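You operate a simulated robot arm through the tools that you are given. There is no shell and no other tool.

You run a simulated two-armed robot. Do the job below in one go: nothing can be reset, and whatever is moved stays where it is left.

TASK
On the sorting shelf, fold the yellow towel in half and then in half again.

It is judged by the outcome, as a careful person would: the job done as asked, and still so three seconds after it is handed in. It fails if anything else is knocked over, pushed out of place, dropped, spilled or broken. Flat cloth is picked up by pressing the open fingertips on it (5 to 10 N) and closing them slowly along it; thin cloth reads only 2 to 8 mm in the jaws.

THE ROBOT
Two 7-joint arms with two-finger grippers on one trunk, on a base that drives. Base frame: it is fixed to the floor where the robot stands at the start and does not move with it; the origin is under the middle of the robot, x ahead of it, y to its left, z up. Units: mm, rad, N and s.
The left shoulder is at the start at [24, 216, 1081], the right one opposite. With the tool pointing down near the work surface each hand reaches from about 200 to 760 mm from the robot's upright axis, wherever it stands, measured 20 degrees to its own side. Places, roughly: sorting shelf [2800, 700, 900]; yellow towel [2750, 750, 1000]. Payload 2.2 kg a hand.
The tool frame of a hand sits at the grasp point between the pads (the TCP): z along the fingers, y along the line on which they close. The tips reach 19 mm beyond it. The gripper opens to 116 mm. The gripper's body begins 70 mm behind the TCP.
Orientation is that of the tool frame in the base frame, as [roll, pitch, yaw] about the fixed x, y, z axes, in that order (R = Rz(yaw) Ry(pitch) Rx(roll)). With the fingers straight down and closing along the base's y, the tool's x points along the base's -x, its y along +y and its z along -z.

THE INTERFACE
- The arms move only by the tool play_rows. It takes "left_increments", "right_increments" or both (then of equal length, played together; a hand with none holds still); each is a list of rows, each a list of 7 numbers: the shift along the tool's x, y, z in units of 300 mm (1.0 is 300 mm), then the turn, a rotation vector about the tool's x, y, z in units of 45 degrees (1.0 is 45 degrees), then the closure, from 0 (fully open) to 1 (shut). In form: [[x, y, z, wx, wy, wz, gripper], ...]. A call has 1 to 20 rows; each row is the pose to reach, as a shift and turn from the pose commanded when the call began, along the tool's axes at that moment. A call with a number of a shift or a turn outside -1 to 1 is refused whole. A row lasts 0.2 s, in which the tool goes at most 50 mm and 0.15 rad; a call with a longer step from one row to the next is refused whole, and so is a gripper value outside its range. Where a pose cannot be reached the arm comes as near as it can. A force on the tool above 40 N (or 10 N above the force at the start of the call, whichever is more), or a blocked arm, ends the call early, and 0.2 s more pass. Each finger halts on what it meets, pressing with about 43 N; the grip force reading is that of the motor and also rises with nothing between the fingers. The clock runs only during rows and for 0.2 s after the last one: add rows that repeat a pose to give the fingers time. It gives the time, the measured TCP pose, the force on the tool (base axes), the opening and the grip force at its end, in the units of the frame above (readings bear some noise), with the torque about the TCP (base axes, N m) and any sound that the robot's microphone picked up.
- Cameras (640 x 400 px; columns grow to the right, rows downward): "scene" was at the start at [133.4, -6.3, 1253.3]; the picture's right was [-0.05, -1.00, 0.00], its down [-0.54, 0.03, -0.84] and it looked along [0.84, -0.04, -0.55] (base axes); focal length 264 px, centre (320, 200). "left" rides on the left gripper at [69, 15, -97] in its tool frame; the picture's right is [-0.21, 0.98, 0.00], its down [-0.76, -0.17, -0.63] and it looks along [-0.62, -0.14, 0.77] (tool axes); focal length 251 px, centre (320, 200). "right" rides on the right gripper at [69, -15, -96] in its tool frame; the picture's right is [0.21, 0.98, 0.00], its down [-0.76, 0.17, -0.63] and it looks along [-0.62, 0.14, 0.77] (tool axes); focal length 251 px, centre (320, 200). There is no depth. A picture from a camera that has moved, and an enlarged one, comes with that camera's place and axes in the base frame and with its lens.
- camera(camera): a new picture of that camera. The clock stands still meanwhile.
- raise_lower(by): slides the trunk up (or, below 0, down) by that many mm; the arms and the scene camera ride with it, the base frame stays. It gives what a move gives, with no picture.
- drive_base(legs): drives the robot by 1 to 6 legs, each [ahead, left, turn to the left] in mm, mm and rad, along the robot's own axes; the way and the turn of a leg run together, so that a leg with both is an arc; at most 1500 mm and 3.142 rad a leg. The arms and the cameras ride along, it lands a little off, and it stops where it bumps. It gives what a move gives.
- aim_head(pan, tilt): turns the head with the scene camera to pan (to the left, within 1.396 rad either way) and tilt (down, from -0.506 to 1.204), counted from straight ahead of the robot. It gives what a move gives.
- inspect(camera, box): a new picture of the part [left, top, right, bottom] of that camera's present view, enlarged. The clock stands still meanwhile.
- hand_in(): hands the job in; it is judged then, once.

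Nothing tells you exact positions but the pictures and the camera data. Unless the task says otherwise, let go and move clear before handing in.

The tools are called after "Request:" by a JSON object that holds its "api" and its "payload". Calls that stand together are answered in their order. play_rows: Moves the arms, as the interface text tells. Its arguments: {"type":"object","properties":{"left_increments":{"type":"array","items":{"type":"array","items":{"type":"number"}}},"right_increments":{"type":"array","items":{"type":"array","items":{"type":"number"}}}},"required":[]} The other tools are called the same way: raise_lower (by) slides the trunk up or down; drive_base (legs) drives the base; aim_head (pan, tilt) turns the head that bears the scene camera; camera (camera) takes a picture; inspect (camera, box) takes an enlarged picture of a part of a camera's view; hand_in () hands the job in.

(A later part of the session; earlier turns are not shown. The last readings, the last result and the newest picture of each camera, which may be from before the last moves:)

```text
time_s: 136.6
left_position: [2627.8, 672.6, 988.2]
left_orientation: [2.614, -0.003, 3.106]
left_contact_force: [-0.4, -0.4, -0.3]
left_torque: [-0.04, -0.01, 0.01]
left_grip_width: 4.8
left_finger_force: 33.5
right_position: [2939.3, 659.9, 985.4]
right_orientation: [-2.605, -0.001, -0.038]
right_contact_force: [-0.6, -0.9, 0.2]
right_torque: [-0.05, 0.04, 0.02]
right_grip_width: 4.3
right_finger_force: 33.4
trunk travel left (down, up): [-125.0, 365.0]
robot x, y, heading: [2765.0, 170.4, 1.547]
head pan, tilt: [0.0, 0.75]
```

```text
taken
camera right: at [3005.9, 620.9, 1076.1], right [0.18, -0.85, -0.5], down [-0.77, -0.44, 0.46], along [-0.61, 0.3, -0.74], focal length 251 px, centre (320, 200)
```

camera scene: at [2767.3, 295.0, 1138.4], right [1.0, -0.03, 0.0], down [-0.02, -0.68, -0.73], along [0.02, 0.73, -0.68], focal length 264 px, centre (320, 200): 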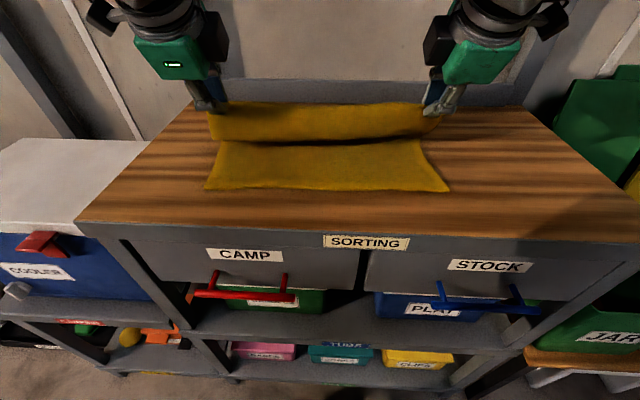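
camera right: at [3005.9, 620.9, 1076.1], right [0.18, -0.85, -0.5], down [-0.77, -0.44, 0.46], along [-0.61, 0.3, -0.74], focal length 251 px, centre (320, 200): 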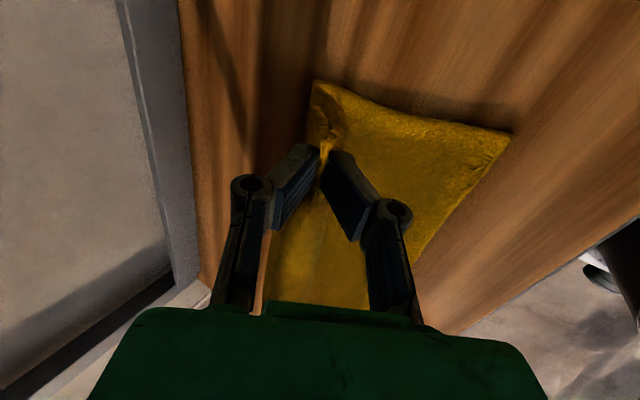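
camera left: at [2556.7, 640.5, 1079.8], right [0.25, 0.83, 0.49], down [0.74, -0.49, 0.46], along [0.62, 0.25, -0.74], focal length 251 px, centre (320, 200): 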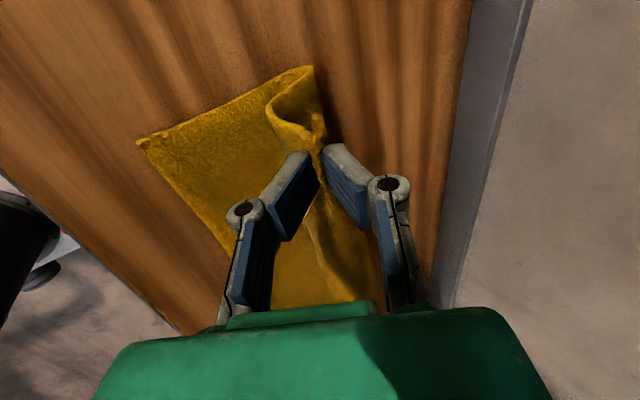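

The fold line is right where it should be (about y 735). Now I'll bring the edge down toward the front edge, tilting to 0.8 rad.

Request:
{"api": "play_rows", "payload": {"left_increments": [[0, -0.047, 0.003, -0.089, 0, 0, 1], [0, -0.0935, 0.011, -0.178, 0, 0, 1], [0, -0.138, 0.026, -0.261, 0, 0, 1], [0, -0.181, 0.045, -0.344, 0, 0, 1], [0, -0.209, 0.064, -0.344, 0, 0, 1], [0, -0.227, 0.078, -0.344, 0, 0, 1], [0, -0.227, 0.078, -0.344, 0, 0, 1]], "right_increments": [[0.001, 0.047, 0.003, 0.089, 0, 0, 1], [0.002, 0.0935, 0.011, 0.178, 0, 0, 1], [0.003, 0.138, 0.026, 0.261, 0, 0, 1], [0.005, 0.181, 0.045, 0.344, 0, 0, 1], [0.006, 0.209, 0.064, 0.344, 0, 0, 1], [0.006, 0.227, 0.078, 0.344, 0, 0, 1], [0.006, 0.227, 0.078, 0.344, 0, 0, 1]]}}

Request:
{"api": "camera", "payload": {"camera": "scene"}}

Request:
{"api": "camera", "payload": {"camera": "left"}}

Request:
{"api": "camera", "payload": {"camera": "right"}}

```text
time_s: 138.2
left_position: [2626.3, 626.0, 933.3]
left_orientation: [2.347, -0.004, 3.103]
left_contact_force: [0.6, -0.2, -0.2]
left_torque: [-0.11, 0.0, 0.0]
left_grip_width: 4.6
left_finger_force: 33.0
right_position: [2938.2, 616.6, 931.4]
right_orientation: [-2.338, -0.002, -0.038]
right_contact_force: [0.3, 0.3, -0.3]
right_torque: [-0.09, -0.04, 0.01]
right_grip_width: 4.5
right_finger_force: 33.2
trunk travel left (down, up): [-125.0, 365.0]
robot x, y, heading: [2762.5, 176.3, 1.54]
head pan, tilt: [0.0, 0.75]
```

```text
taken
camera scene: at [2767.1, 296.2, 1138.2], right [1.0, -0.03, 0.0], down [-0.02, -0.68, -0.73], along [0.02, 0.73, -0.68], focal length 264 px, centre (320, 200)
```

scene: 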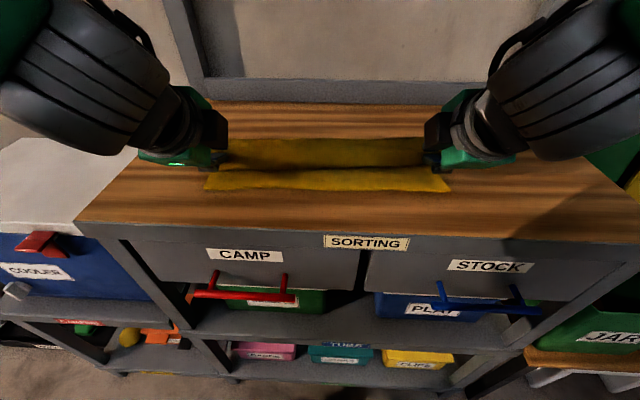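

```text
taken
camera left: at [2554.5, 571.8, 1012.2], right [0.24, 0.67, 0.7], down [0.74, -0.6, 0.32], along [0.63, 0.43, -0.64], focal length 251 px, centre (320, 200)
```

left: 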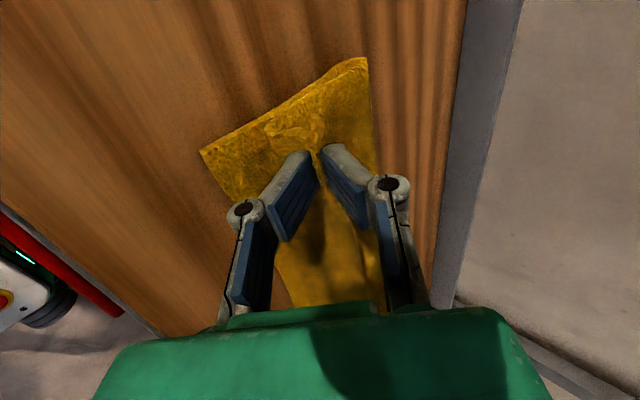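

```text
taken
camera right: at [3005.0, 554.6, 1009.3], right [0.19, -0.69, -0.7], down [-0.78, -0.54, 0.32], along [-0.6, 0.49, -0.64], focal length 251 px, centre (320, 200)
```

right: 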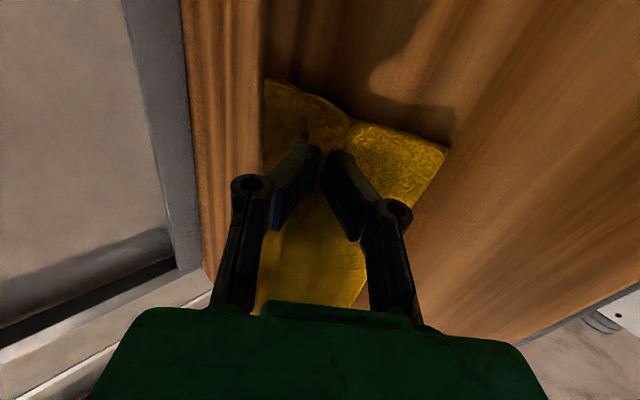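

Request:
{"api": "inspect", "payload": {"camera": "scene", "box": [180, 110, 480, 230]}}

Request:
{"api": "inspect", "payload": {"camera": "left", "box": [180, 40, 420, 190]}}

Request:
{"api": "inspect", "payload": {"camera": "right", "box": [230, 60, 470, 210]}}

```text
2.13 times, centred on (330, 170) of scene
camera zoom: at [2767.1, 296.2, 1138.2], right [1.0, -0.03, 0.0], down [-0.02, -0.68, -0.73], along [0.02, 0.73, -0.68], focal length 564 px, centre (299, 264)
```

zoom: 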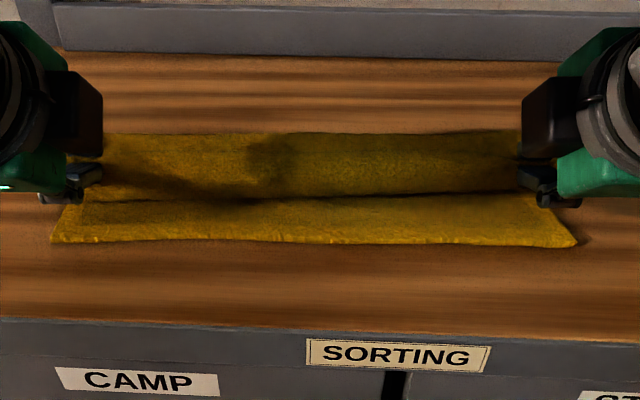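

```text
2.67 times, centred on (300, 115) of left
camera zoom: at [2554.5, 571.8, 1012.2], right [0.24, 0.67, 0.7], down [0.74, -0.6, 0.32], along [0.63, 0.43, -0.64], focal length 670 px, centre (373, 427)
```

zoom: 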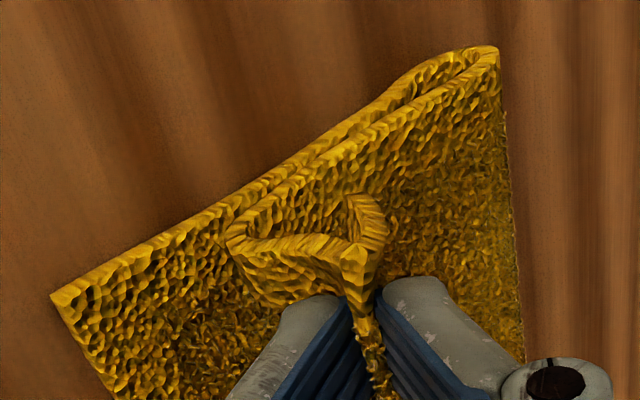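

```text
2.67 times, centred on (350, 135) of right
camera zoom: at [3005.0, 554.6, 1009.3], right [0.19, -0.69, -0.7], down [-0.78, -0.54, 0.32], along [-0.6, 0.49, -0.64], focal length 670 px, centre (240, 373)
```

zoom: 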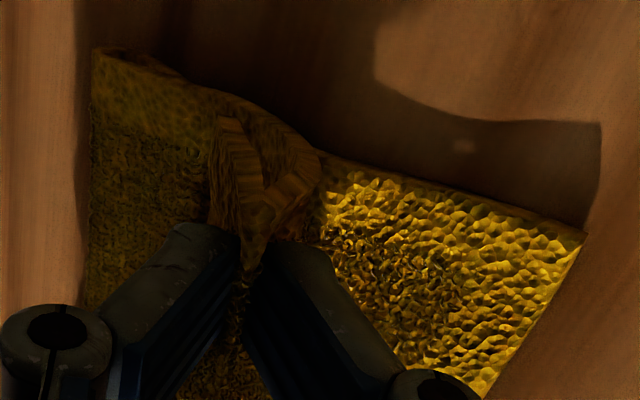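

The side view shows a clean fold: the top layer runs from the crease forward and hangs from the jaws, close to plan. I'll lower a bit more and release gently, opening only slightly so the lower fingers don't press into the table.

Request:
{"api": "play_rows", "payload": {"left_increments": [[0, -0.025, 0.015, 0, 0, 0, 1], [0, -0.046, 0.029, 0, 0, 0, 1], [0, -0.046, 0.029, 0, 0, 0, 1], [0, -0.046, 0.029, 0, 0, 0, 1]], "right_increments": [[0, 0.025, 0.013, 0, 0, 0, 1], [0, 0.047, 0.023, 0, 0, 0, 1], [0, 0.047, 0.023, 0, 0, 0, 1], [0, 0.047, 0.023, 0, 0, 0, 1]]}}

Request:
{"api": "inspect", "payload": {"camera": "left", "box": [180, 40, 420, 190]}}

Request:
{"api": "inspect", "payload": {"camera": "scene", "box": [180, 110, 480, 230]}}

```text
time_s: 139.2
left_position: [2625.9, 625.0, 917.0]
left_orientation: [2.344, -0.004, 3.106]
left_contact_force: [1.2, -0.1, -1.0]
left_torque: [-0.11, 0.01, 0.01]
left_grip_width: 4.5
left_finger_force: 33.1
right_position: [2938.8, 611.4, 915.9]
right_orientation: [-2.34, -0.002, -0.038]
right_contact_force: [-0.1, -0.3, -0.4]
right_torque: [-0.08, -0.02, -0.01]
right_grip_width: 4.9
right_finger_force: 32.6
trunk travel left (down, up): [-125.0, 365.0]
robot x, y, heading: [2765.3, 169.0, 1.543]
head pan, tilt: [0.0, 0.75]
```

```text
2.67 times, centred on (300, 115) of left
camera zoom: at [2553.8, 569.3, 995.7], right [0.24, 0.68, 0.7], down [0.74, -0.6, 0.32], along [0.63, 0.44, -0.64], focal length 670 px, centre (373, 427)
```

zoom: 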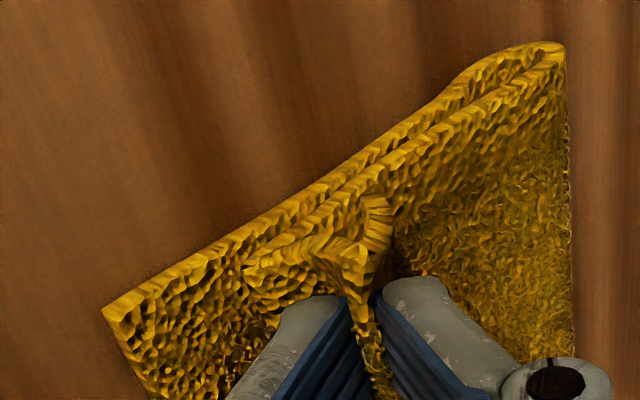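

```text
2.13 times, centred on (330, 170) of scene
camera zoom: at [2767.1, 296.4, 1138.2], right [1.0, -0.03, 0.0], down [-0.02, -0.68, -0.73], along [0.02, 0.73, -0.68], focal length 564 px, centre (299, 264)
```

zoom: 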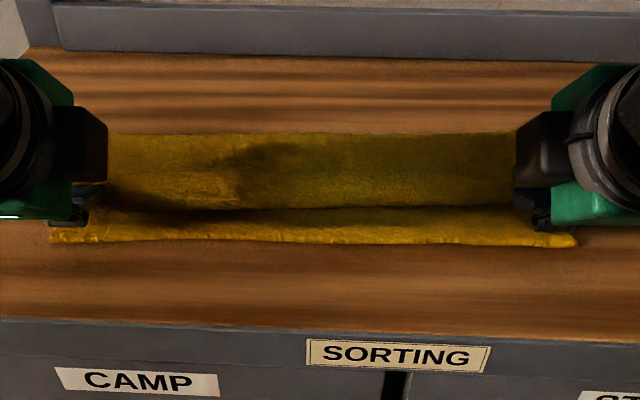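

The geometry works out: crease at about 735 and half the towel is 143 mm, so the edge should land at the front edge (about 590). Releasing slowly now.

Request:
{"api": "play_rows", "payload": {"left_increments": [[0, 0, 0, 0, 0, 0, 0.97], [0, 0.003, -0.003, 0, 0, 0, 0.94], [0, 0.006, -0.006, 0, 0, 0, 0.91], [0, 0.009, -0.009, 0, 0, 0, 0.88], [0, 0.012, -0.012, 0, 0, 0, 0.85], [0, 0.012, -0.012, 0, 0, 0, 0.85]], "right_increments": [[0, 0, 0, 0, 0, 0, 0.97], [0, -0.003, -0.003, 0, 0, 0, 0.94], [0, -0.006, -0.006, 0, 0, 0, 0.91], [0, -0.009, -0.009, 0, 0, 0, 0.88], [0, -0.012, -0.012, 0, 0, 0, 0.85], [0, -0.012, -0.012, 0, 0, 0, 0.85]]}}

Request:
{"api": "inspect", "payload": {"camera": "left", "box": [180, 40, 420, 190]}}

Request:
{"api": "inspect", "payload": {"camera": "scene", "box": [180, 110, 480, 230]}}

Request:
{"api": "inspect", "payload": {"camera": "right", "box": [230, 60, 470, 210]}}

```text
time_s: 140.6
left_position: [2625.0, 624.3, 923.9]
left_orientation: [2.346, -0.004, 3.102]
left_contact_force: [-0.1, -0.2, -0.2]
left_torque: [0.02, 0.04, -0.02]
left_grip_width: 17.4
left_finger_force: 0.0
right_position: [2937.1, 610.2, 922.4]
right_orientation: [-2.338, -0.002, -0.038]
right_contact_force: [-1.0, 0.4, -0.4]
right_torque: [0.01, -0.03, 0.01]
right_grip_width: 17.4
right_finger_force: 0.1
trunk travel left (down, up): [-125.0, 365.0]
robot x, y, heading: [2760.8, 174.1, 1.545]
head pan, tilt: [0.0, 0.75]
```

```text
2.67 times, centred on (300, 115) of left
camera zoom: at [2553.3, 569.6, 1001.6], right [0.24, 0.67, 0.7], down [0.74, -0.6, 0.32], along [0.63, 0.44, -0.64], focal length 670 px, centre (373, 427)
```

zoom: 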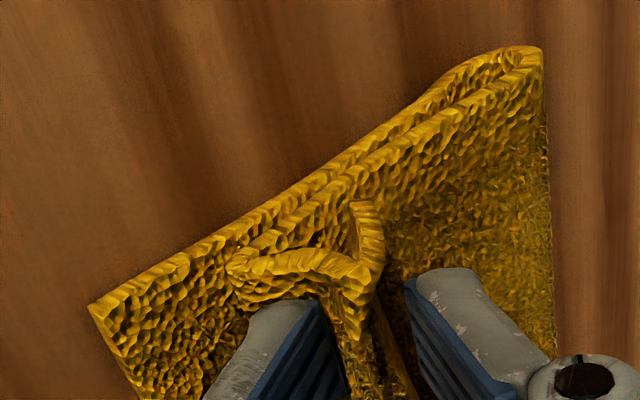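

```text
2.13 times, centred on (330, 170) of scene
camera zoom: at [2767.1, 296.3, 1138.2], right [1.0, -0.03, 0.0], down [-0.02, -0.68, -0.73], along [0.02, 0.73, -0.68], focal length 564 px, centre (299, 264)
```

zoom: 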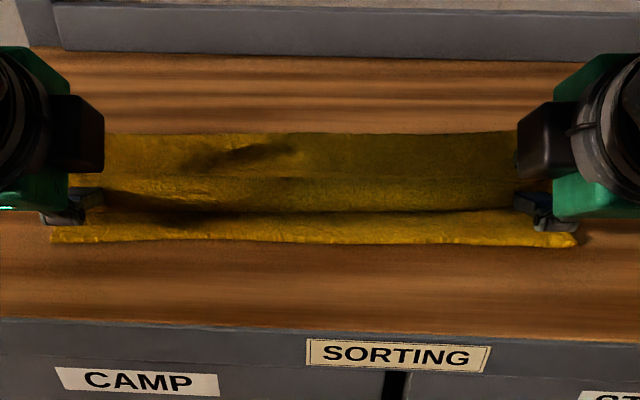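

```text
2.67 times, centred on (350, 135) of right
camera zoom: at [3003.5, 548.9, 999.7], right [0.19, -0.69, -0.7], down [-0.78, -0.54, 0.32], along [-0.6, 0.49, -0.64], focal length 670 px, centre (240, 373)
```

zoom: 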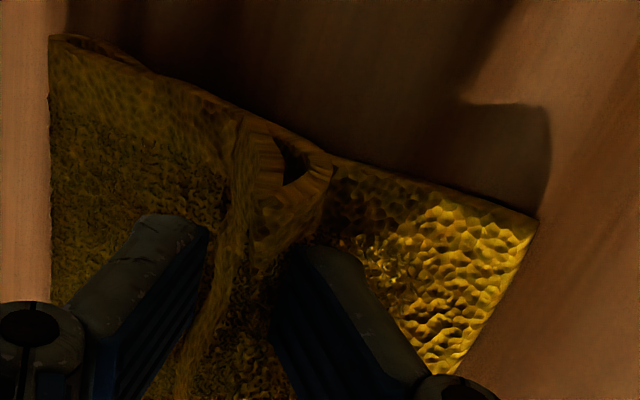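

The held strip near the edge stayed curled back on top, standing up a little. I'll slide the fingers out backwards along their own direction and see how it settles.

Request:
{"api": "play_rows", "payload": {"left_increments": [[0, 0, -0.03, 0, 0, 0, 0.85], [0, 0, -0.08, 0, 0, 0, 0.85], [0, 0, -0.14, 0, 0, 0, 0.85], [0, 0, -0.22, 0, 0, 0, 0.85], [0, 0, -0.3, 0, 0, 0, 0.85], [0, 0, -0.3, 0, 0, 0, 0.85]], "right_increments": [[0, 0, -0.03, 0, 0, 0, 0.85], [0, 0, -0.08, 0, 0, 0, 0.85], [0, 0, -0.14, 0, 0, 0, 0.85], [0, 0, -0.22, 0, 0, 0, 0.85], [0, 0, -0.3, 0, 0, 0, 0.85], [0, 0, -0.3, 0, 0, 0, 0.85]]}}

Request:
{"api": "camera", "payload": {"camera": "scene"}}

Request:
{"api": "camera", "payload": {"camera": "left"}}

Request:
{"api": "camera", "payload": {"camera": "right"}}

```text
time_s: 142.0
left_position: [2624.8, 559.3, 985.5]
left_orientation: [2.346, -0.004, 3.105]
left_contact_force: [0.1, 0.2, 1.0]
left_torque: [-0.01, 0.01, -0.02]
left_grip_width: 17.1
left_finger_force: 0.0
right_position: [2936.6, 545.7, 984.5]
right_orientation: [-2.341, -0.001, -0.039]
right_contact_force: [0.1, -0.2, 0.5]
right_torque: [0.04, -0.01, 0.02]
right_grip_width: 17.3
right_finger_force: 0.2
trunk travel left (down, up): [-125.0, 365.0]
robot x, y, heading: [2762.3, 174.5, 1.542]
head pan, tilt: [0.0, 0.75]
```

```text
taken
camera scene: at [2767.1, 295.9, 1138.2], right [1.0, -0.03, 0.0], down [-0.02, -0.68, -0.73], along [0.02, 0.73, -0.68], focal length 264 px, centre (320, 200)
```

scene: 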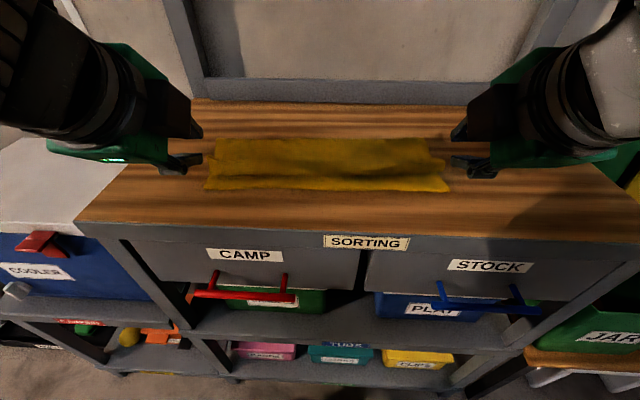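

```text
taken
camera left: at [2552.2, 504.4, 1063.5], right [0.24, 0.68, 0.7], down [0.74, -0.6, 0.32], along [0.63, 0.43, -0.64], focal length 251 px, centre (320, 200)
```

left: 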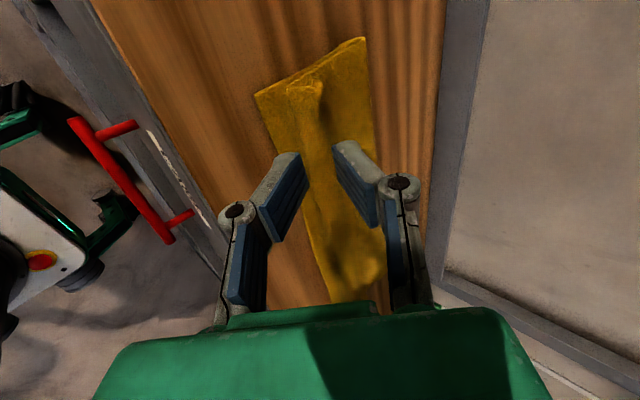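

```text
taken
camera right: at [3002.6, 484.2, 1061.6], right [0.19, -0.69, -0.7], down [-0.78, -0.54, 0.32], along [-0.6, 0.49, -0.64], focal length 251 px, centre (320, 200)
```

right: 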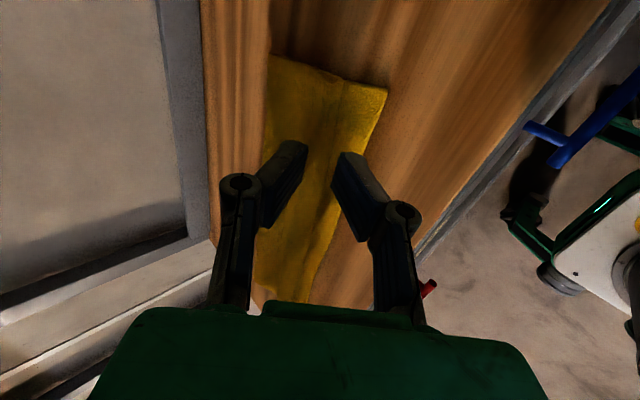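

Request:
{"api": "inspect", "payload": {"camera": "scene", "box": [190, 120, 470, 220]}}

Request:
{"api": "inspect", "payload": {"camera": "left", "box": [230, 20, 430, 145]}}

Request:
{"api": "inspect", "payload": {"camera": "right", "box": [230, 30, 430, 155]}}

```text
2.29 times, centred on (330, 170) of scene
camera zoom: at [2767.1, 295.9, 1138.2], right [1.0, -0.03, 0.0], down [-0.02, -0.68, -0.73], along [0.02, 0.73, -0.68], focal length 604 px, centre (297, 269)
```

zoom: 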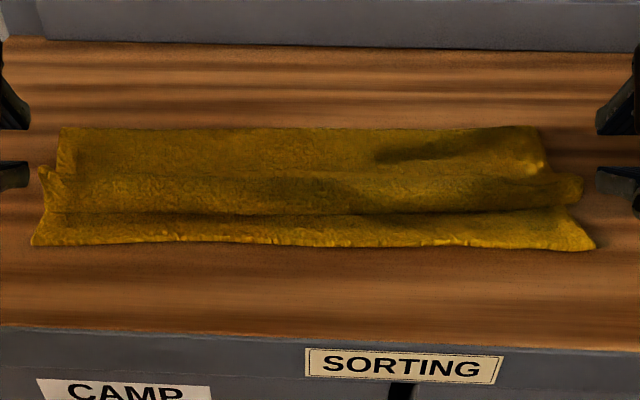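

```text
3.20 times, centred on (330, 82) of left
camera zoom: at [2552.2, 504.4, 1063.5], right [0.24, 0.68, 0.7], down [0.74, -0.6, 0.32], along [0.63, 0.43, -0.64], focal length 805 px, centre (288, 576)
```

zoom: 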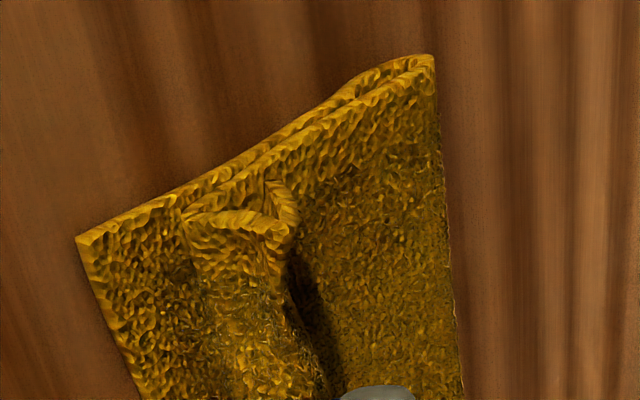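

```text
3.20 times, centred on (330, 92) of right
camera zoom: at [3002.6, 484.2, 1061.6], right [0.19, -0.69, -0.7], down [-0.78, -0.54, 0.32], along [-0.6, 0.49, -0.64], focal length 805 px, centre (288, 544)
```

zoom: 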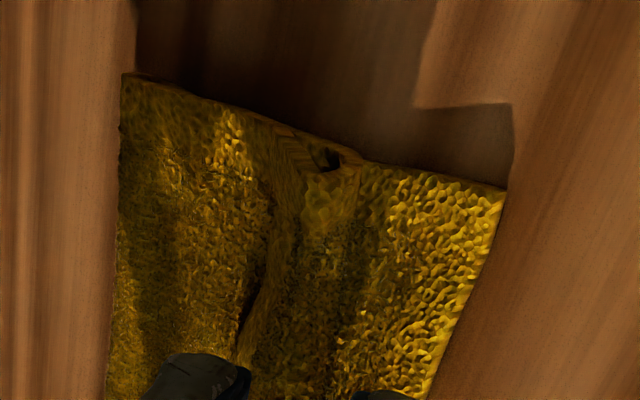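

The whole back edge strip is curled back as a small roll on top. I'll unroll it by touching the top of the roll with closed fingertips and dragging it gently toward the front; first I'll set both hands vertical above the roll.

Request:
{"api": "play_rows", "payload": {"left_increments": [[-0.002, 0.02, 0.048, 0.165, 0, 0, 0.9], [-0.004, 0.04, 0.096, 0.33, 0, 0, 1], [-0.007, 0.06, 0.143, 0.5, 0, 0, 1], [-0.009, 0.08, 0.19, 0.665, 0, 0, 1], [-0.011, 0.1, 0.238, 0.83, 0, 0, 1], [-0.013, 0.117, 0.286, 0.995, 0, 0, 1], [-0.013, 0.117, 0.286, 0.995, 0, 0, 1]], "right_increments": [[-0.005, -0.02, 0.048, -0.165, 0, 0, 0.9], [-0.01, -0.04, 0.096, -0.33, 0, 0, 1], [-0.014, -0.06, 0.143, -0.5, 0, 0, 1], [-0.019, -0.08, 0.19, -0.665, 0, 0, 1], [-0.024, -0.1, 0.238, -0.83, 0, 0, 1], [-0.028, -0.121, 0.288, -0.995, 0, 0, 1], [-0.028, -0.121, 0.288, -0.995, 0, 0, 1]]}}

Request:
{"api": "camera", "payload": {"camera": "left"}}

Request:
{"api": "camera", "payload": {"camera": "right"}}

Request:
{"api": "camera", "payload": {"camera": "scene"}}

```text
time_s: 143.6
left_position: [2631.2, 644.5, 952.5]
left_orientation: [3.125, -0.003, 3.104]
left_contact_force: [-1.0, 0.3, -0.5]
left_torque: [0.02, 0.0, -0.02]
left_grip_width: 0.0
left_finger_force: 28.6
right_position: [2930.4, 631.6, 951.4]
right_orientation: [-3.118, 0.0, -0.038]
right_contact_force: [0.2, 0.5, 0.1]
right_torque: [0.03, 0.06, 0.0]
right_grip_width: 0.0
right_finger_force: 28.2
trunk travel left (down, up): [-125.0, 365.0]
robot x, y, heading: [2762.8, 171.7, 1.541]
head pan, tilt: [0.0, 0.75]
```

```text
taken
camera left: at [2561.6, 661.0, 1049.2], right [0.25, 0.97, 0.01], down [0.75, -0.2, 0.63], along [0.61, -0.15, -0.78], focal length 251 px, centre (320, 200)
```

left: 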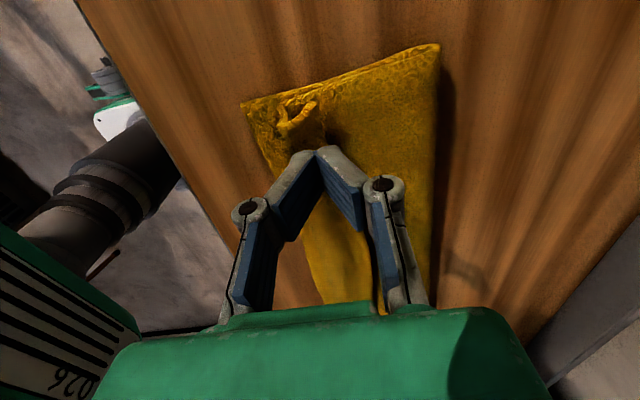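

```text
taken
camera right: at [2998.8, 641.9, 1048.3], right [0.18, -0.98, -0.02], down [-0.76, -0.15, 0.63], along [-0.62, -0.09, -0.78], focal length 251 px, centre (320, 200)
```

right: 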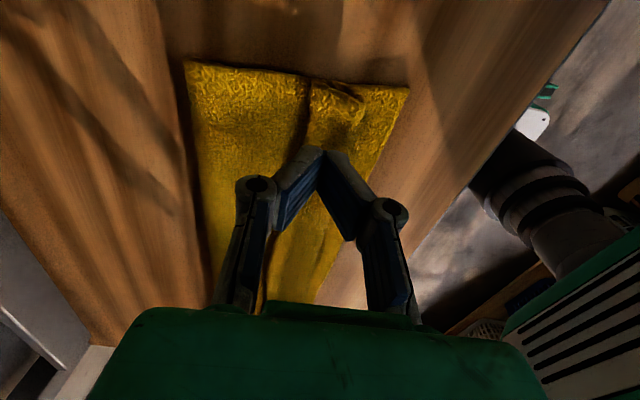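

```text
taken
camera scene: at [2767.0, 296.2, 1138.4], right [1.0, -0.03, 0.0], down [-0.02, -0.68, -0.73], along [0.02, 0.73, -0.68], focal length 264 px, centre (320, 200)
```

scene: 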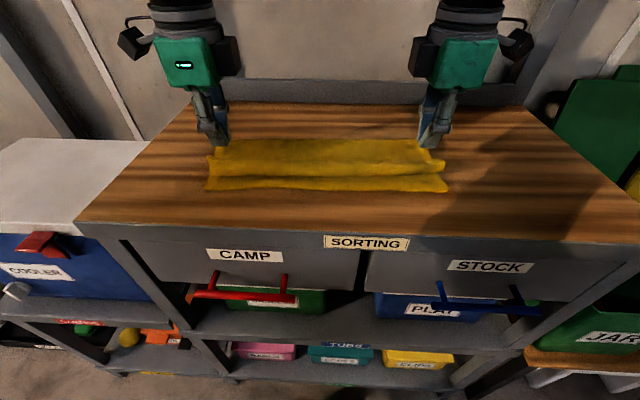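

Request:
{"api": "inspect", "payload": {"camera": "left", "box": [220, 30, 460, 180]}}

Request:
{"api": "inspect", "payload": {"camera": "right", "box": [170, 40, 430, 202]}}

Request:
{"api": "inspect", "payload": {"camera": "scene", "box": [190, 120, 470, 220]}}

```text
2.67 times, centred on (340, 105) of left
camera zoom: at [2561.6, 661.0, 1049.2], right [0.25, 0.97, 0.01], down [0.75, -0.2, 0.63], along [0.61, -0.15, -0.78], focal length 670 px, centre (267, 453)
```

zoom: 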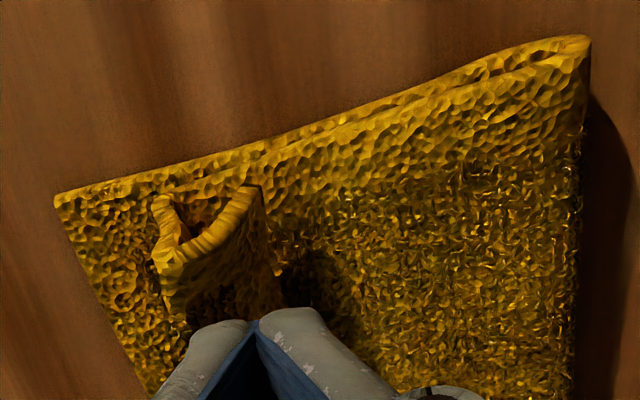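

```text
2.46 times, centred on (300, 121) of right
camera zoom: at [2998.8, 641.9, 1048.3], right [0.18, -0.98, -0.02], down [-0.76, -0.15, 0.63], along [-0.62, -0.09, -0.78], focal length 619 px, centre (369, 394)
```

zoom: 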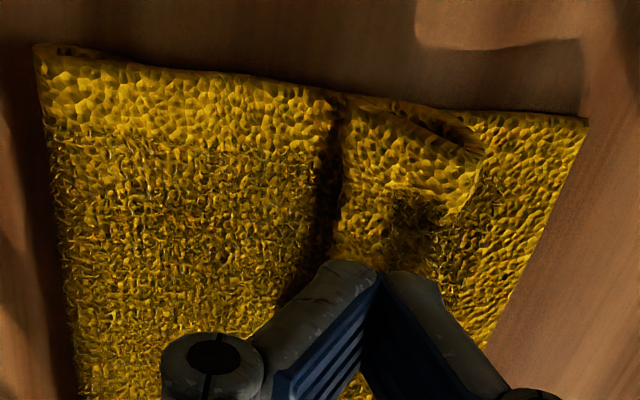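

```text
2.29 times, centred on (330, 170) of scene
camera zoom: at [2767.0, 296.2, 1138.4], right [1.0, -0.03, 0.0], down [-0.02, -0.68, -0.73], along [0.02, 0.73, -0.68], focal length 604 px, centre (297, 269)
```

zoom: 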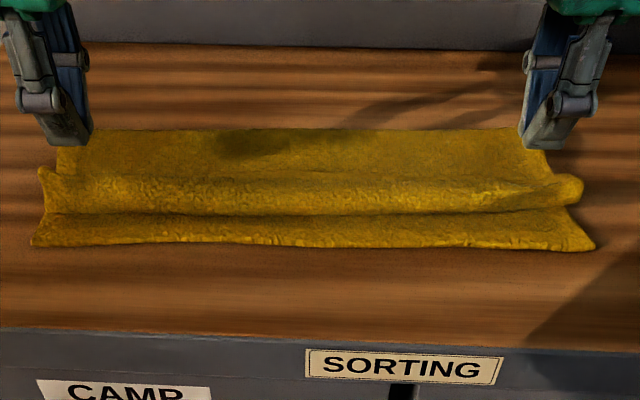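

The curled strip spans about y 621–655 on the left and 612–647 on the right. I'll lower the closed fingertips onto it until light contact.

Request:
{"api": "play_rows", "payload": {"left_increments": [[0, -0.005, 0.04, 0.02, 0, 0, 1], [0, -0.01, 0.08, 0.02, 0, 0, 1], [0, -0.01, 0.1, 0.02, 0, 0, 1], [0, -0.01, 0.11, 0.02, 0, 0, 1], [0, -0.01, 0.11, 0.02, 0, 0, 1]], "right_increments": [[0, 0, 0.04, -0.02, 0, 0, 1], [0, 0, 0.08, -0.02, 0, 0, 1], [0, 0, 0.1, -0.02, 0, 0, 1], [0, 0, 0.11, -0.02, 0, 0, 1], [0, 0, 0.11, -0.02, 0, 0, 1]]}}

```text
time_s: 144.8
left_position: [2629.6, 642.4, 917.6]
left_orientation: [-3.139, -0.002, 3.105]
left_contact_force: [-0.2, 0.6, -0.1]
left_torque: [0.0, -0.01, 0.02]
left_grip_width: 0.1
left_finger_force: 29.0
right_position: [2930.6, 635.0, 917.8]
right_orientation: [-3.136, -0.003, -0.038]
right_contact_force: [-0.2, 0.0, 0.2]
right_torque: [0.02, 0.02, 0.01]
right_grip_width: 0.1
right_finger_force: 28.0
trunk travel left (down, up): [-125.0, 365.0]
robot x, y, heading: [2765.7, 174.3, 1.546]
head pan, tilt: [0.0, 0.75]
```

Request:
{"api": "play_rows", "payload": {"left_increments": [[0, 0, 0.01, 0, 0, 0, 1], [0, 0, 0.02, 0, 0, 0, 1], [0, 0, 0.02, 0, 0, 0, 1]], "right_increments": [[0, 0, 0.01, 0, 0, 0, 1], [0, 0, 0.02, 0, 0, 0, 1], [0, 0, 0.02, 0, 0, 0, 1]]}}

Request:
{"api": "inspect", "payload": {"camera": "left", "box": [220, 30, 460, 180]}}

Request:
{"api": "inspect", "payload": {"camera": "right", "box": [170, 40, 430, 202]}}

```text
time_s: 145.6
left_position: [2630.1, 643.2, 911.7]
left_orientation: [3.141, -0.004, 3.102]
left_contact_force: [0.0, 0.1, 0.2]
left_torque: [0.03, 0.03, 0.01]
left_grip_width: 0.0
left_finger_force: 28.6
right_position: [2930.7, 634.1, 911.7]
right_orientation: [-3.133, -0.002, -0.038]
right_contact_force: [-0.6, -0.1, 3.1]
right_torque: [-0.03, 0.04, 0.03]
right_grip_width: 0.1
right_finger_force: 27.9
trunk travel left (down, up): [-125.0, 365.0]
robot x, y, heading: [2761.7, 175.1, 1.539]
head pan, tilt: [0.0, 0.75]
```

```text
2.67 times, centred on (340, 105) of left
camera zoom: at [2561.3, 661.5, 1008.6], right [0.25, 0.97, 0.0], down [0.75, -0.19, 0.63], along [0.61, -0.16, -0.78], focal length 670 px, centre (267, 453)
```

zoom: 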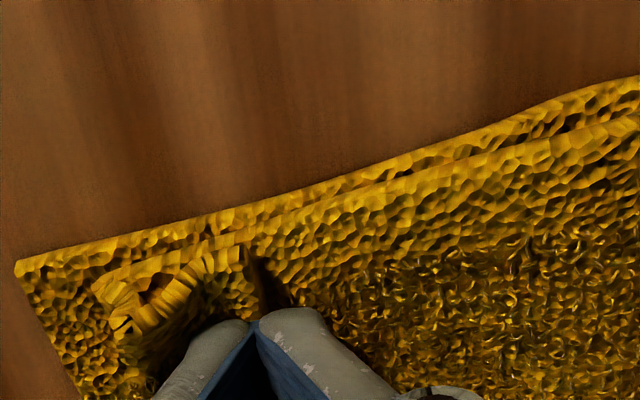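

```text
2.46 times, centred on (300, 121) of right
camera zoom: at [2999.3, 645.6, 1007.1], right [0.18, -0.98, -0.01], down [-0.76, -0.14, 0.63], along [-0.62, -0.11, -0.78], focal length 619 px, centre (369, 394)
```

zoom: 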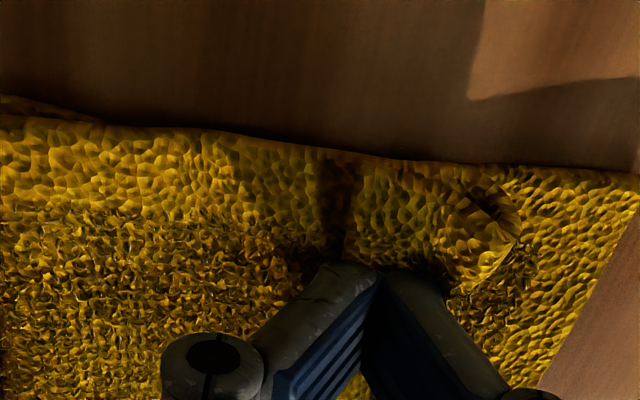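

The fingertips rest on the strip near its free edge. Pressing lightly, I'll now drag both forward by about 55 mm to unroll it.

Request:
{"api": "play_rows", "payload": {"left_increments": [[0, 0, 0.012, 0, 0, 0, 1], [0, -0.02, 0.014, 0, 0, 0, 1], [0, -0.05, 0.014, 0, 0, 0, 1], [0, -0.08, 0.015, 0, 0, 0, 1], [0, -0.11, 0.016, 0, 0, 0, 1], [0, -0.14, 0.016, 0, 0, 0, 1], [0, -0.17, 0.016, 0, 0, 0, 1], [0, -0.19, 0.016, 0, 0, 0, 1]], "right_increments": [[0, 0, 0.003, 0, 0, 0, 1], [0, 0.02, 0.004, 0, 0, 0, 1], [0, 0.05, 0.006, 0, 0, 0, 1], [0, 0.08, 0.008, 0, 0, 0, 1], [0, 0.11, 0.009, 0, 0, 0, 1], [0, 0.14, 0.01, 0, 0, 0, 1], [0, 0.17, 0.01, 0, 0, 0, 1], [0, 0.19, 0.01, 0, 0, 0, 1]]}}

Request:
{"api": "inspect", "payload": {"camera": "left", "box": [220, 30, 460, 180]}}

Request:
{"api": "inspect", "payload": {"camera": "right", "box": [170, 40, 430, 202]}}

Request:
{"api": "inspect", "payload": {"camera": "scene", "box": [190, 120, 470, 220]}}

```text
time_s: 147.4
left_position: [2627.5, 586.5, 907.6]
left_orientation: [-3.139, -0.004, 3.104]
left_contact_force: [0.6, 1.2, 7.2]
left_torque: [0.03, 0.0, -0.04]
left_grip_width: 0.0
left_finger_force: 28.9
right_position: [2929.6, 577.6, 907.3]
right_orientation: [-3.136, -0.002, -0.04]
right_contact_force: [-0.6, 2.2, 3.1]
right_torque: [0.03, 0.04, -0.02]
right_grip_width: 0.1
right_finger_force: 29.0
trunk travel left (down, up): [-125.0, 365.0]
robot x, y, heading: [2761.2, 174.7, 1.544]
head pan, tilt: [0.0, 0.75]
```

```text
2.67 times, centred on (340, 105) of left
camera zoom: at [2558.8, 604.7, 1003.3], right [0.25, 0.97, 0.0], down [0.75, -0.19, 0.63], along [0.61, -0.16, -0.78], focal length 670 px, centre (267, 453)
```

zoom: 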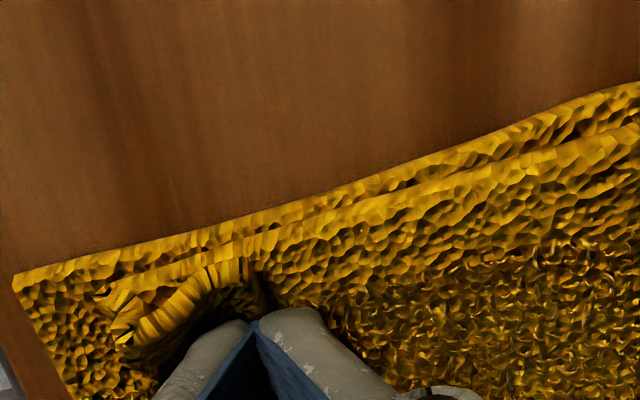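

```text
2.46 times, centred on (300, 121) of right
camera zoom: at [2997.5, 588.8, 1004.3], right [0.18, -0.98, -0.01], down [-0.76, -0.14, 0.63], along [-0.62, -0.11, -0.78], focal length 619 px, centre (369, 394)
```

zoom: 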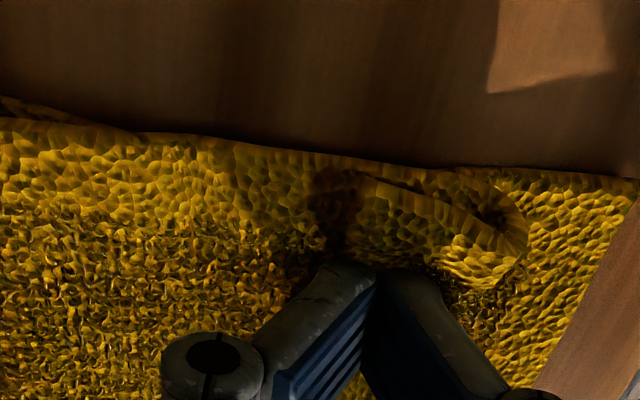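

```text
2.29 times, centred on (330, 170) of scene
camera zoom: at [2767.2, 296.4, 1138.3], right [1.0, -0.03, 0.0], down [-0.02, -0.68, -0.73], along [0.02, 0.73, -0.68], focal length 604 px, centre (297, 269)
```

zoom: 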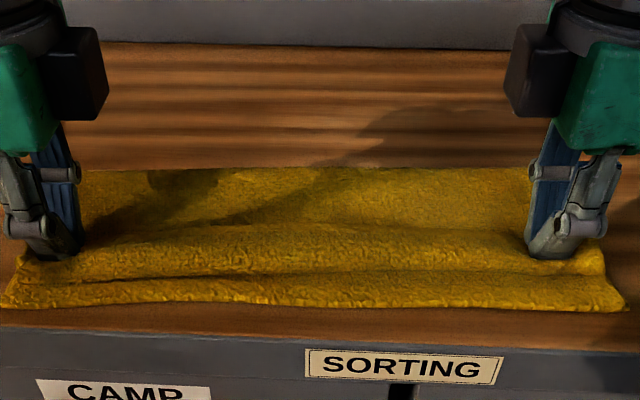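

Instead of unrolling, the whole towel slid forward about 57 mm, because it slides easily on the wood. I'll slide it back the same way with the same light contact.

Request:
{"api": "play_rows", "payload": {"left_increments": [[0, 0.02, 0, 0, 0, 0, 1], [0, 0.05, 0, 0, 0, 0, 1], [0, 0.08, -0.001, 0, 0, 0, 1], [0, 0.11, -0.002, 0, 0, 0, 1], [0, 0.14, -0.002, 0, 0, 0, 1], [0, 0.17, -0.002, 0, 0, 0, 1], [0, 0.19, -0.002, 0, 0, 0, 1], [0, 0.19, -0.002, 0, 0, 0, 1], [0, 0.19, -0.06, 0, 0, 0, 0.95], [0, 0.19, -0.12, 0, 0, 0, 0.9]], "right_increments": [[0, -0.02, 0.003, 0, 0, 0, 1], [0, -0.05, 0.003, 0, 0, 0, 1], [0, -0.08, 0.003, 0, 0, 0, 1], [0, -0.11, 0.003, 0, 0, 0, 1], [0, -0.14, 0.002, 0, 0, 0, 1], [0, -0.17, 0.001, 0, 0, 0, 1], [0, -0.19, 0, 0, 0, 0, 1], [0, -0.19, 0, 0, 0, 0, 1], [0, -0.19, -0.06, 0, 0, 0, 0.95], [0, -0.19, -0.12, 0, 0, 0, 0.9]]}}

Request:
{"api": "camera", "payload": {"camera": "left"}}

Request:
{"api": "inspect", "payload": {"camera": "left", "box": [220, 30, 460, 180]}}

Request:
{"api": "inspect", "payload": {"camera": "right", "box": [170, 40, 430, 202]}}

Request:
{"api": "inspect", "payload": {"camera": "scene", "box": [190, 120, 470, 220]}}

```text
time_s: 149.6
left_position: [2630.6, 642.9, 944.3]
left_orientation: [-3.139, -0.004, 3.104]
left_contact_force: [0.0, -0.4, 0.2]
left_torque: [-0.02, 0.02, 0.02]
left_grip_width: 11.6
left_finger_force: 0.1
right_position: [2928.5, 633.3, 944.3]
right_orientation: [-3.135, -0.002, -0.038]
right_contact_force: [-0.2, -0.3, 0.3]
right_torque: [-0.05, -0.01, -0.01]
right_grip_width: 11.5
right_finger_force: 0.1
trunk travel left (down, up): [-125.0, 365.0]
robot x, y, heading: [2759.3, 169.7, 1.544]
head pan, tilt: [0.0, 0.75]
```

```text
taken
camera left: at [2561.6, 661.4, 1040.3], right [0.25, 0.97, 0.0], down [0.75, -0.19, 0.63], along [0.61, -0.16, -0.78], focal length 251 px, centre (320, 200)
```

left: 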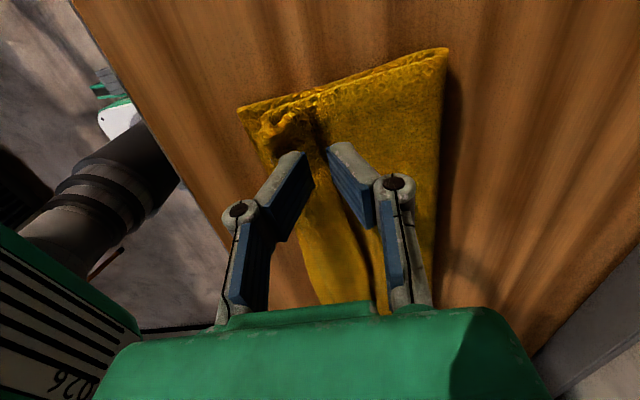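

```text
2.67 times, centred on (340, 105) of left
camera zoom: at [2561.6, 661.4, 1040.3], right [0.25, 0.97, 0.0], down [0.75, -0.19, 0.63], along [0.61, -0.16, -0.78], focal length 670 px, centre (267, 453)
```

zoom: 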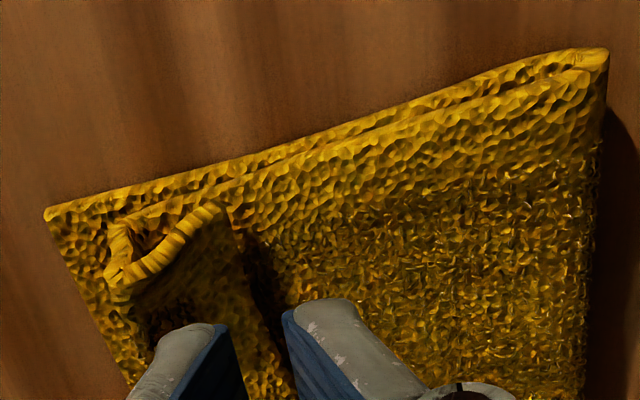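

```text
2.46 times, centred on (300, 121) of right
camera zoom: at [2998.5, 645.5, 1041.0], right [0.18, -0.98, -0.01], down [-0.76, -0.14, 0.63], along [-0.62, -0.11, -0.78], focal length 619 px, centre (369, 394)
```

zoom: 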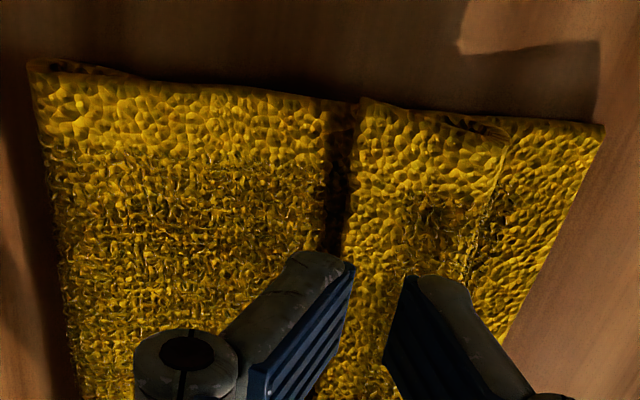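

```text
2.29 times, centred on (330, 170) of scene
camera zoom: at [2767.0, 297.0, 1138.2], right [1.0, -0.03, 0.0], down [-0.02, -0.68, -0.73], along [0.02, 0.73, -0.68], focal length 604 px, centre (297, 269)
```

zoom: 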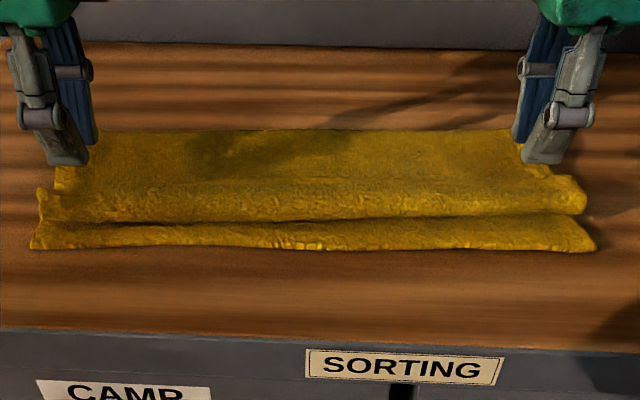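

The towel is back in place, and the fingers already straddle the strip's free edge (left about y 639, right about 640). I'll pinch that single edge: front finger on the strip, back finger just behind its free edge.

Request:
{"api": "play_rows", "payload": {"left_increments": [[0, -0.017, 0, 0, 0, 0, 0.86], [0, -0.033, 0.02, 0, 0, 0, 0.828], [0, -0.033, 0.06, 0, 0, 0, 0.828], [0, -0.033, 0.1, 0, 0, 0, 0.828], [0, -0.033, 0.115, 0, 0, 0, 0.828], [0, -0.033, 0.12, 0, 0, 0, 0.828], [0, -0.033, 0.12, 0, 0, 0, 0.828]], "right_increments": [[0, -0.001, 0, 0, 0, 0, 0.86], [0, -0.002, 0.02, 0, 0, 0, 0.828], [0, -0.002, 0.06, 0, 0, 0, 0.828], [0, -0.002, 0.1, 0, 0, 0, 0.828], [0, -0.002, 0.115, 0, 0, 0, 0.828], [0, -0.002, 0.12, 0, 0, 0, 0.828], [0, -0.002, 0.12, 0, 0, 0, 0.828]]}}

Request:
{"api": "inspect", "payload": {"camera": "left", "box": [220, 30, 460, 180]}}

Request:
{"api": "inspect", "payload": {"camera": "right", "box": [170, 40, 430, 202]}}

```text
time_s: 151.2
left_position: [2630.0, 632.9, 907.5]
left_orientation: [-3.141, -0.004, 3.105]
left_contact_force: [-0.1, 1.7, 6.8]
left_torque: [-0.05, 0.0, -0.01]
left_grip_width: 18.5
left_finger_force: 0.0
right_position: [2929.4, 635.1, 908.9]
right_orientation: [-3.135, 0.0, -0.038]
right_contact_force: [0.1, 1.2, 3.4]
right_torque: [-0.01, 0.01, 0.02]
right_grip_width: 20.3
right_finger_force: 0.2
trunk travel left (down, up): [-125.0, 365.0]
robot x, y, heading: [2763.2, 176.0, 1.545]
head pan, tilt: [0.0, 0.75]
```

```text
2.67 times, centred on (340, 105) of left
camera zoom: at [2560.6, 651.3, 1004.3], right [0.25, 0.97, 0.0], down [0.75, -0.19, 0.63], along [0.61, -0.16, -0.78], focal length 670 px, centre (267, 453)
```

zoom: 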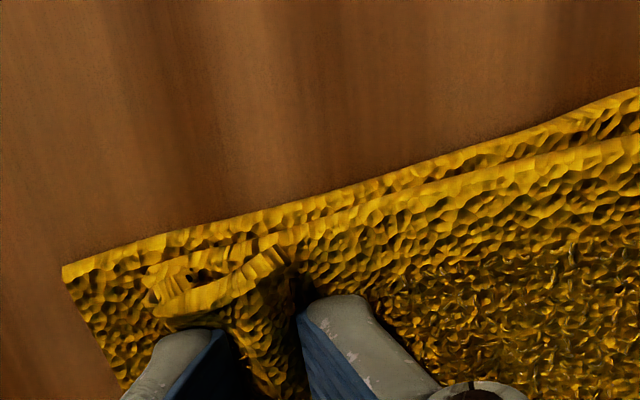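

```text
2.46 times, centred on (300, 121) of right
camera zoom: at [2999.3, 646.5, 1005.1], right [0.18, -0.98, -0.01], down [-0.76, -0.14, 0.63], along [-0.62, -0.11, -0.78], focal length 619 px, centre (369, 394)
```

zoom: 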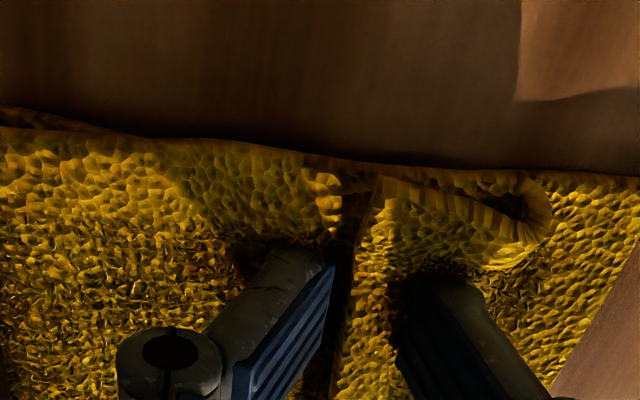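

Both free edges lie right between the fingers. Closing slowly.

Request:
{"api": "play_rows", "payload": {"left_increments": [[0, 0, 0, 0, 0, 0, 0.845], [0, 0, 0, 0, 0, 0, 0.865], [0, 0, 0, 0, 0, 0, 0.885], [0, 0, 0, 0, 0, 0, 0.905], [0, 0, 0, 0, 0, 0, 0.925], [0, 0, 0, 0, 0, 0, 0.945], [0, 0, 0, 0, 0, 0, 0.965], [0, 0, 0, 0, 0, 0, 0.985], [0, 0, 0, 0, 0, 0, 1], [0, 0, 0, 0, 0, 0, 1], [0, 0, 0, 0, 0, 0, 1]], "right_increments": [[0, 0, 0.004, 0, 0, 0, 0.845], [0, 0, 0.006, 0, 0, 0, 0.865], [0, 0, 0.006, 0, 0, 0, 0.885], [0, 0, 0.006, 0, 0, 0, 0.905], [0, 0, 0.006, 0, 0, 0, 0.925], [0, 0, 0.006, 0, 0, 0, 0.945], [0, 0, 0.006, 0, 0, 0, 0.965], [0, 0, 0.006, 0, 0, 0, 0.985], [0, 0, 0.006, 0, 0, 0, 1], [0, 0, 0.006, 0, 0, 0, 1], [0, 0, 0.006, 0, 0, 0, 1]]}}

Request:
{"api": "inspect", "payload": {"camera": "left", "box": [220, 30, 460, 180]}}

Request:
{"api": "inspect", "payload": {"camera": "right", "box": [170, 40, 430, 202]}}

```text
time_s: 153.6
left_position: [2630.4, 631.8, 908.0]
left_orientation: [3.141, -0.003, 3.104]
left_contact_force: [0.4, -3.3, 16.0]
left_torque: [-0.15, 0.04, 0.03]
left_grip_width: 5.4
left_finger_force: 33.2
right_position: [2930.9, 634.7, 907.4]
right_orientation: [-3.135, 0.0, -0.038]
right_contact_force: [-0.7, 2.2, 5.3]
right_torque: [-0.06, 0.01, -0.05]
right_grip_width: 3.6
right_finger_force: 32.5
trunk travel left (down, up): [-125.0, 365.0]
robot x, y, heading: [2762.6, 174.0, 1.542]
head pan, tilt: [0.0, 0.75]
```

```text
2.67 times, centred on (340, 105) of left
camera zoom: at [2560.9, 650.6, 1005.0], right [0.25, 0.97, 0.0], down [0.75, -0.19, 0.63], along [0.61, -0.16, -0.78], focal length 670 px, centre (267, 453)
```

zoom: 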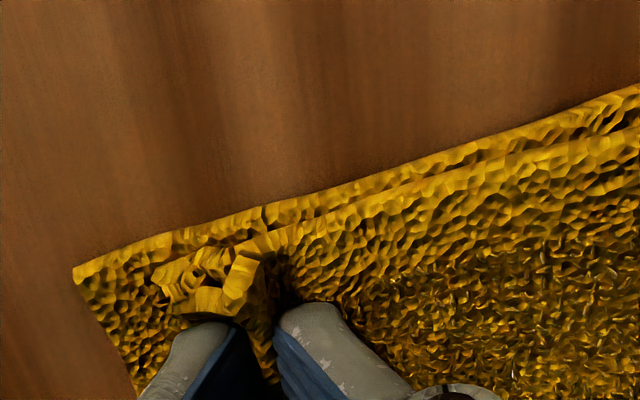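

```text
2.46 times, centred on (300, 121) of right
camera zoom: at [2999.4, 645.9, 1003.5], right [0.18, -0.98, -0.01], down [-0.76, -0.14, 0.63], along [-0.62, -0.11, -0.78], focal length 619 px, centre (369, 394)
```

zoom: 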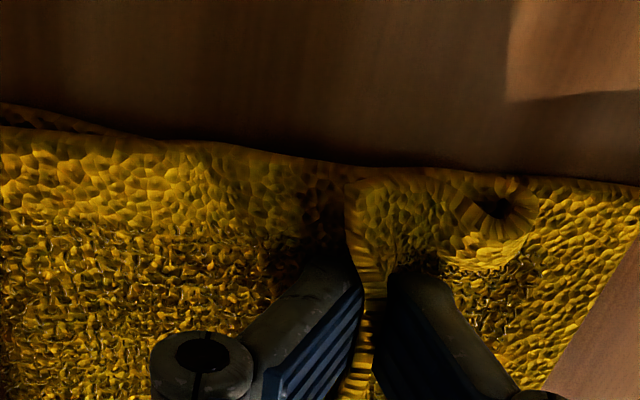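

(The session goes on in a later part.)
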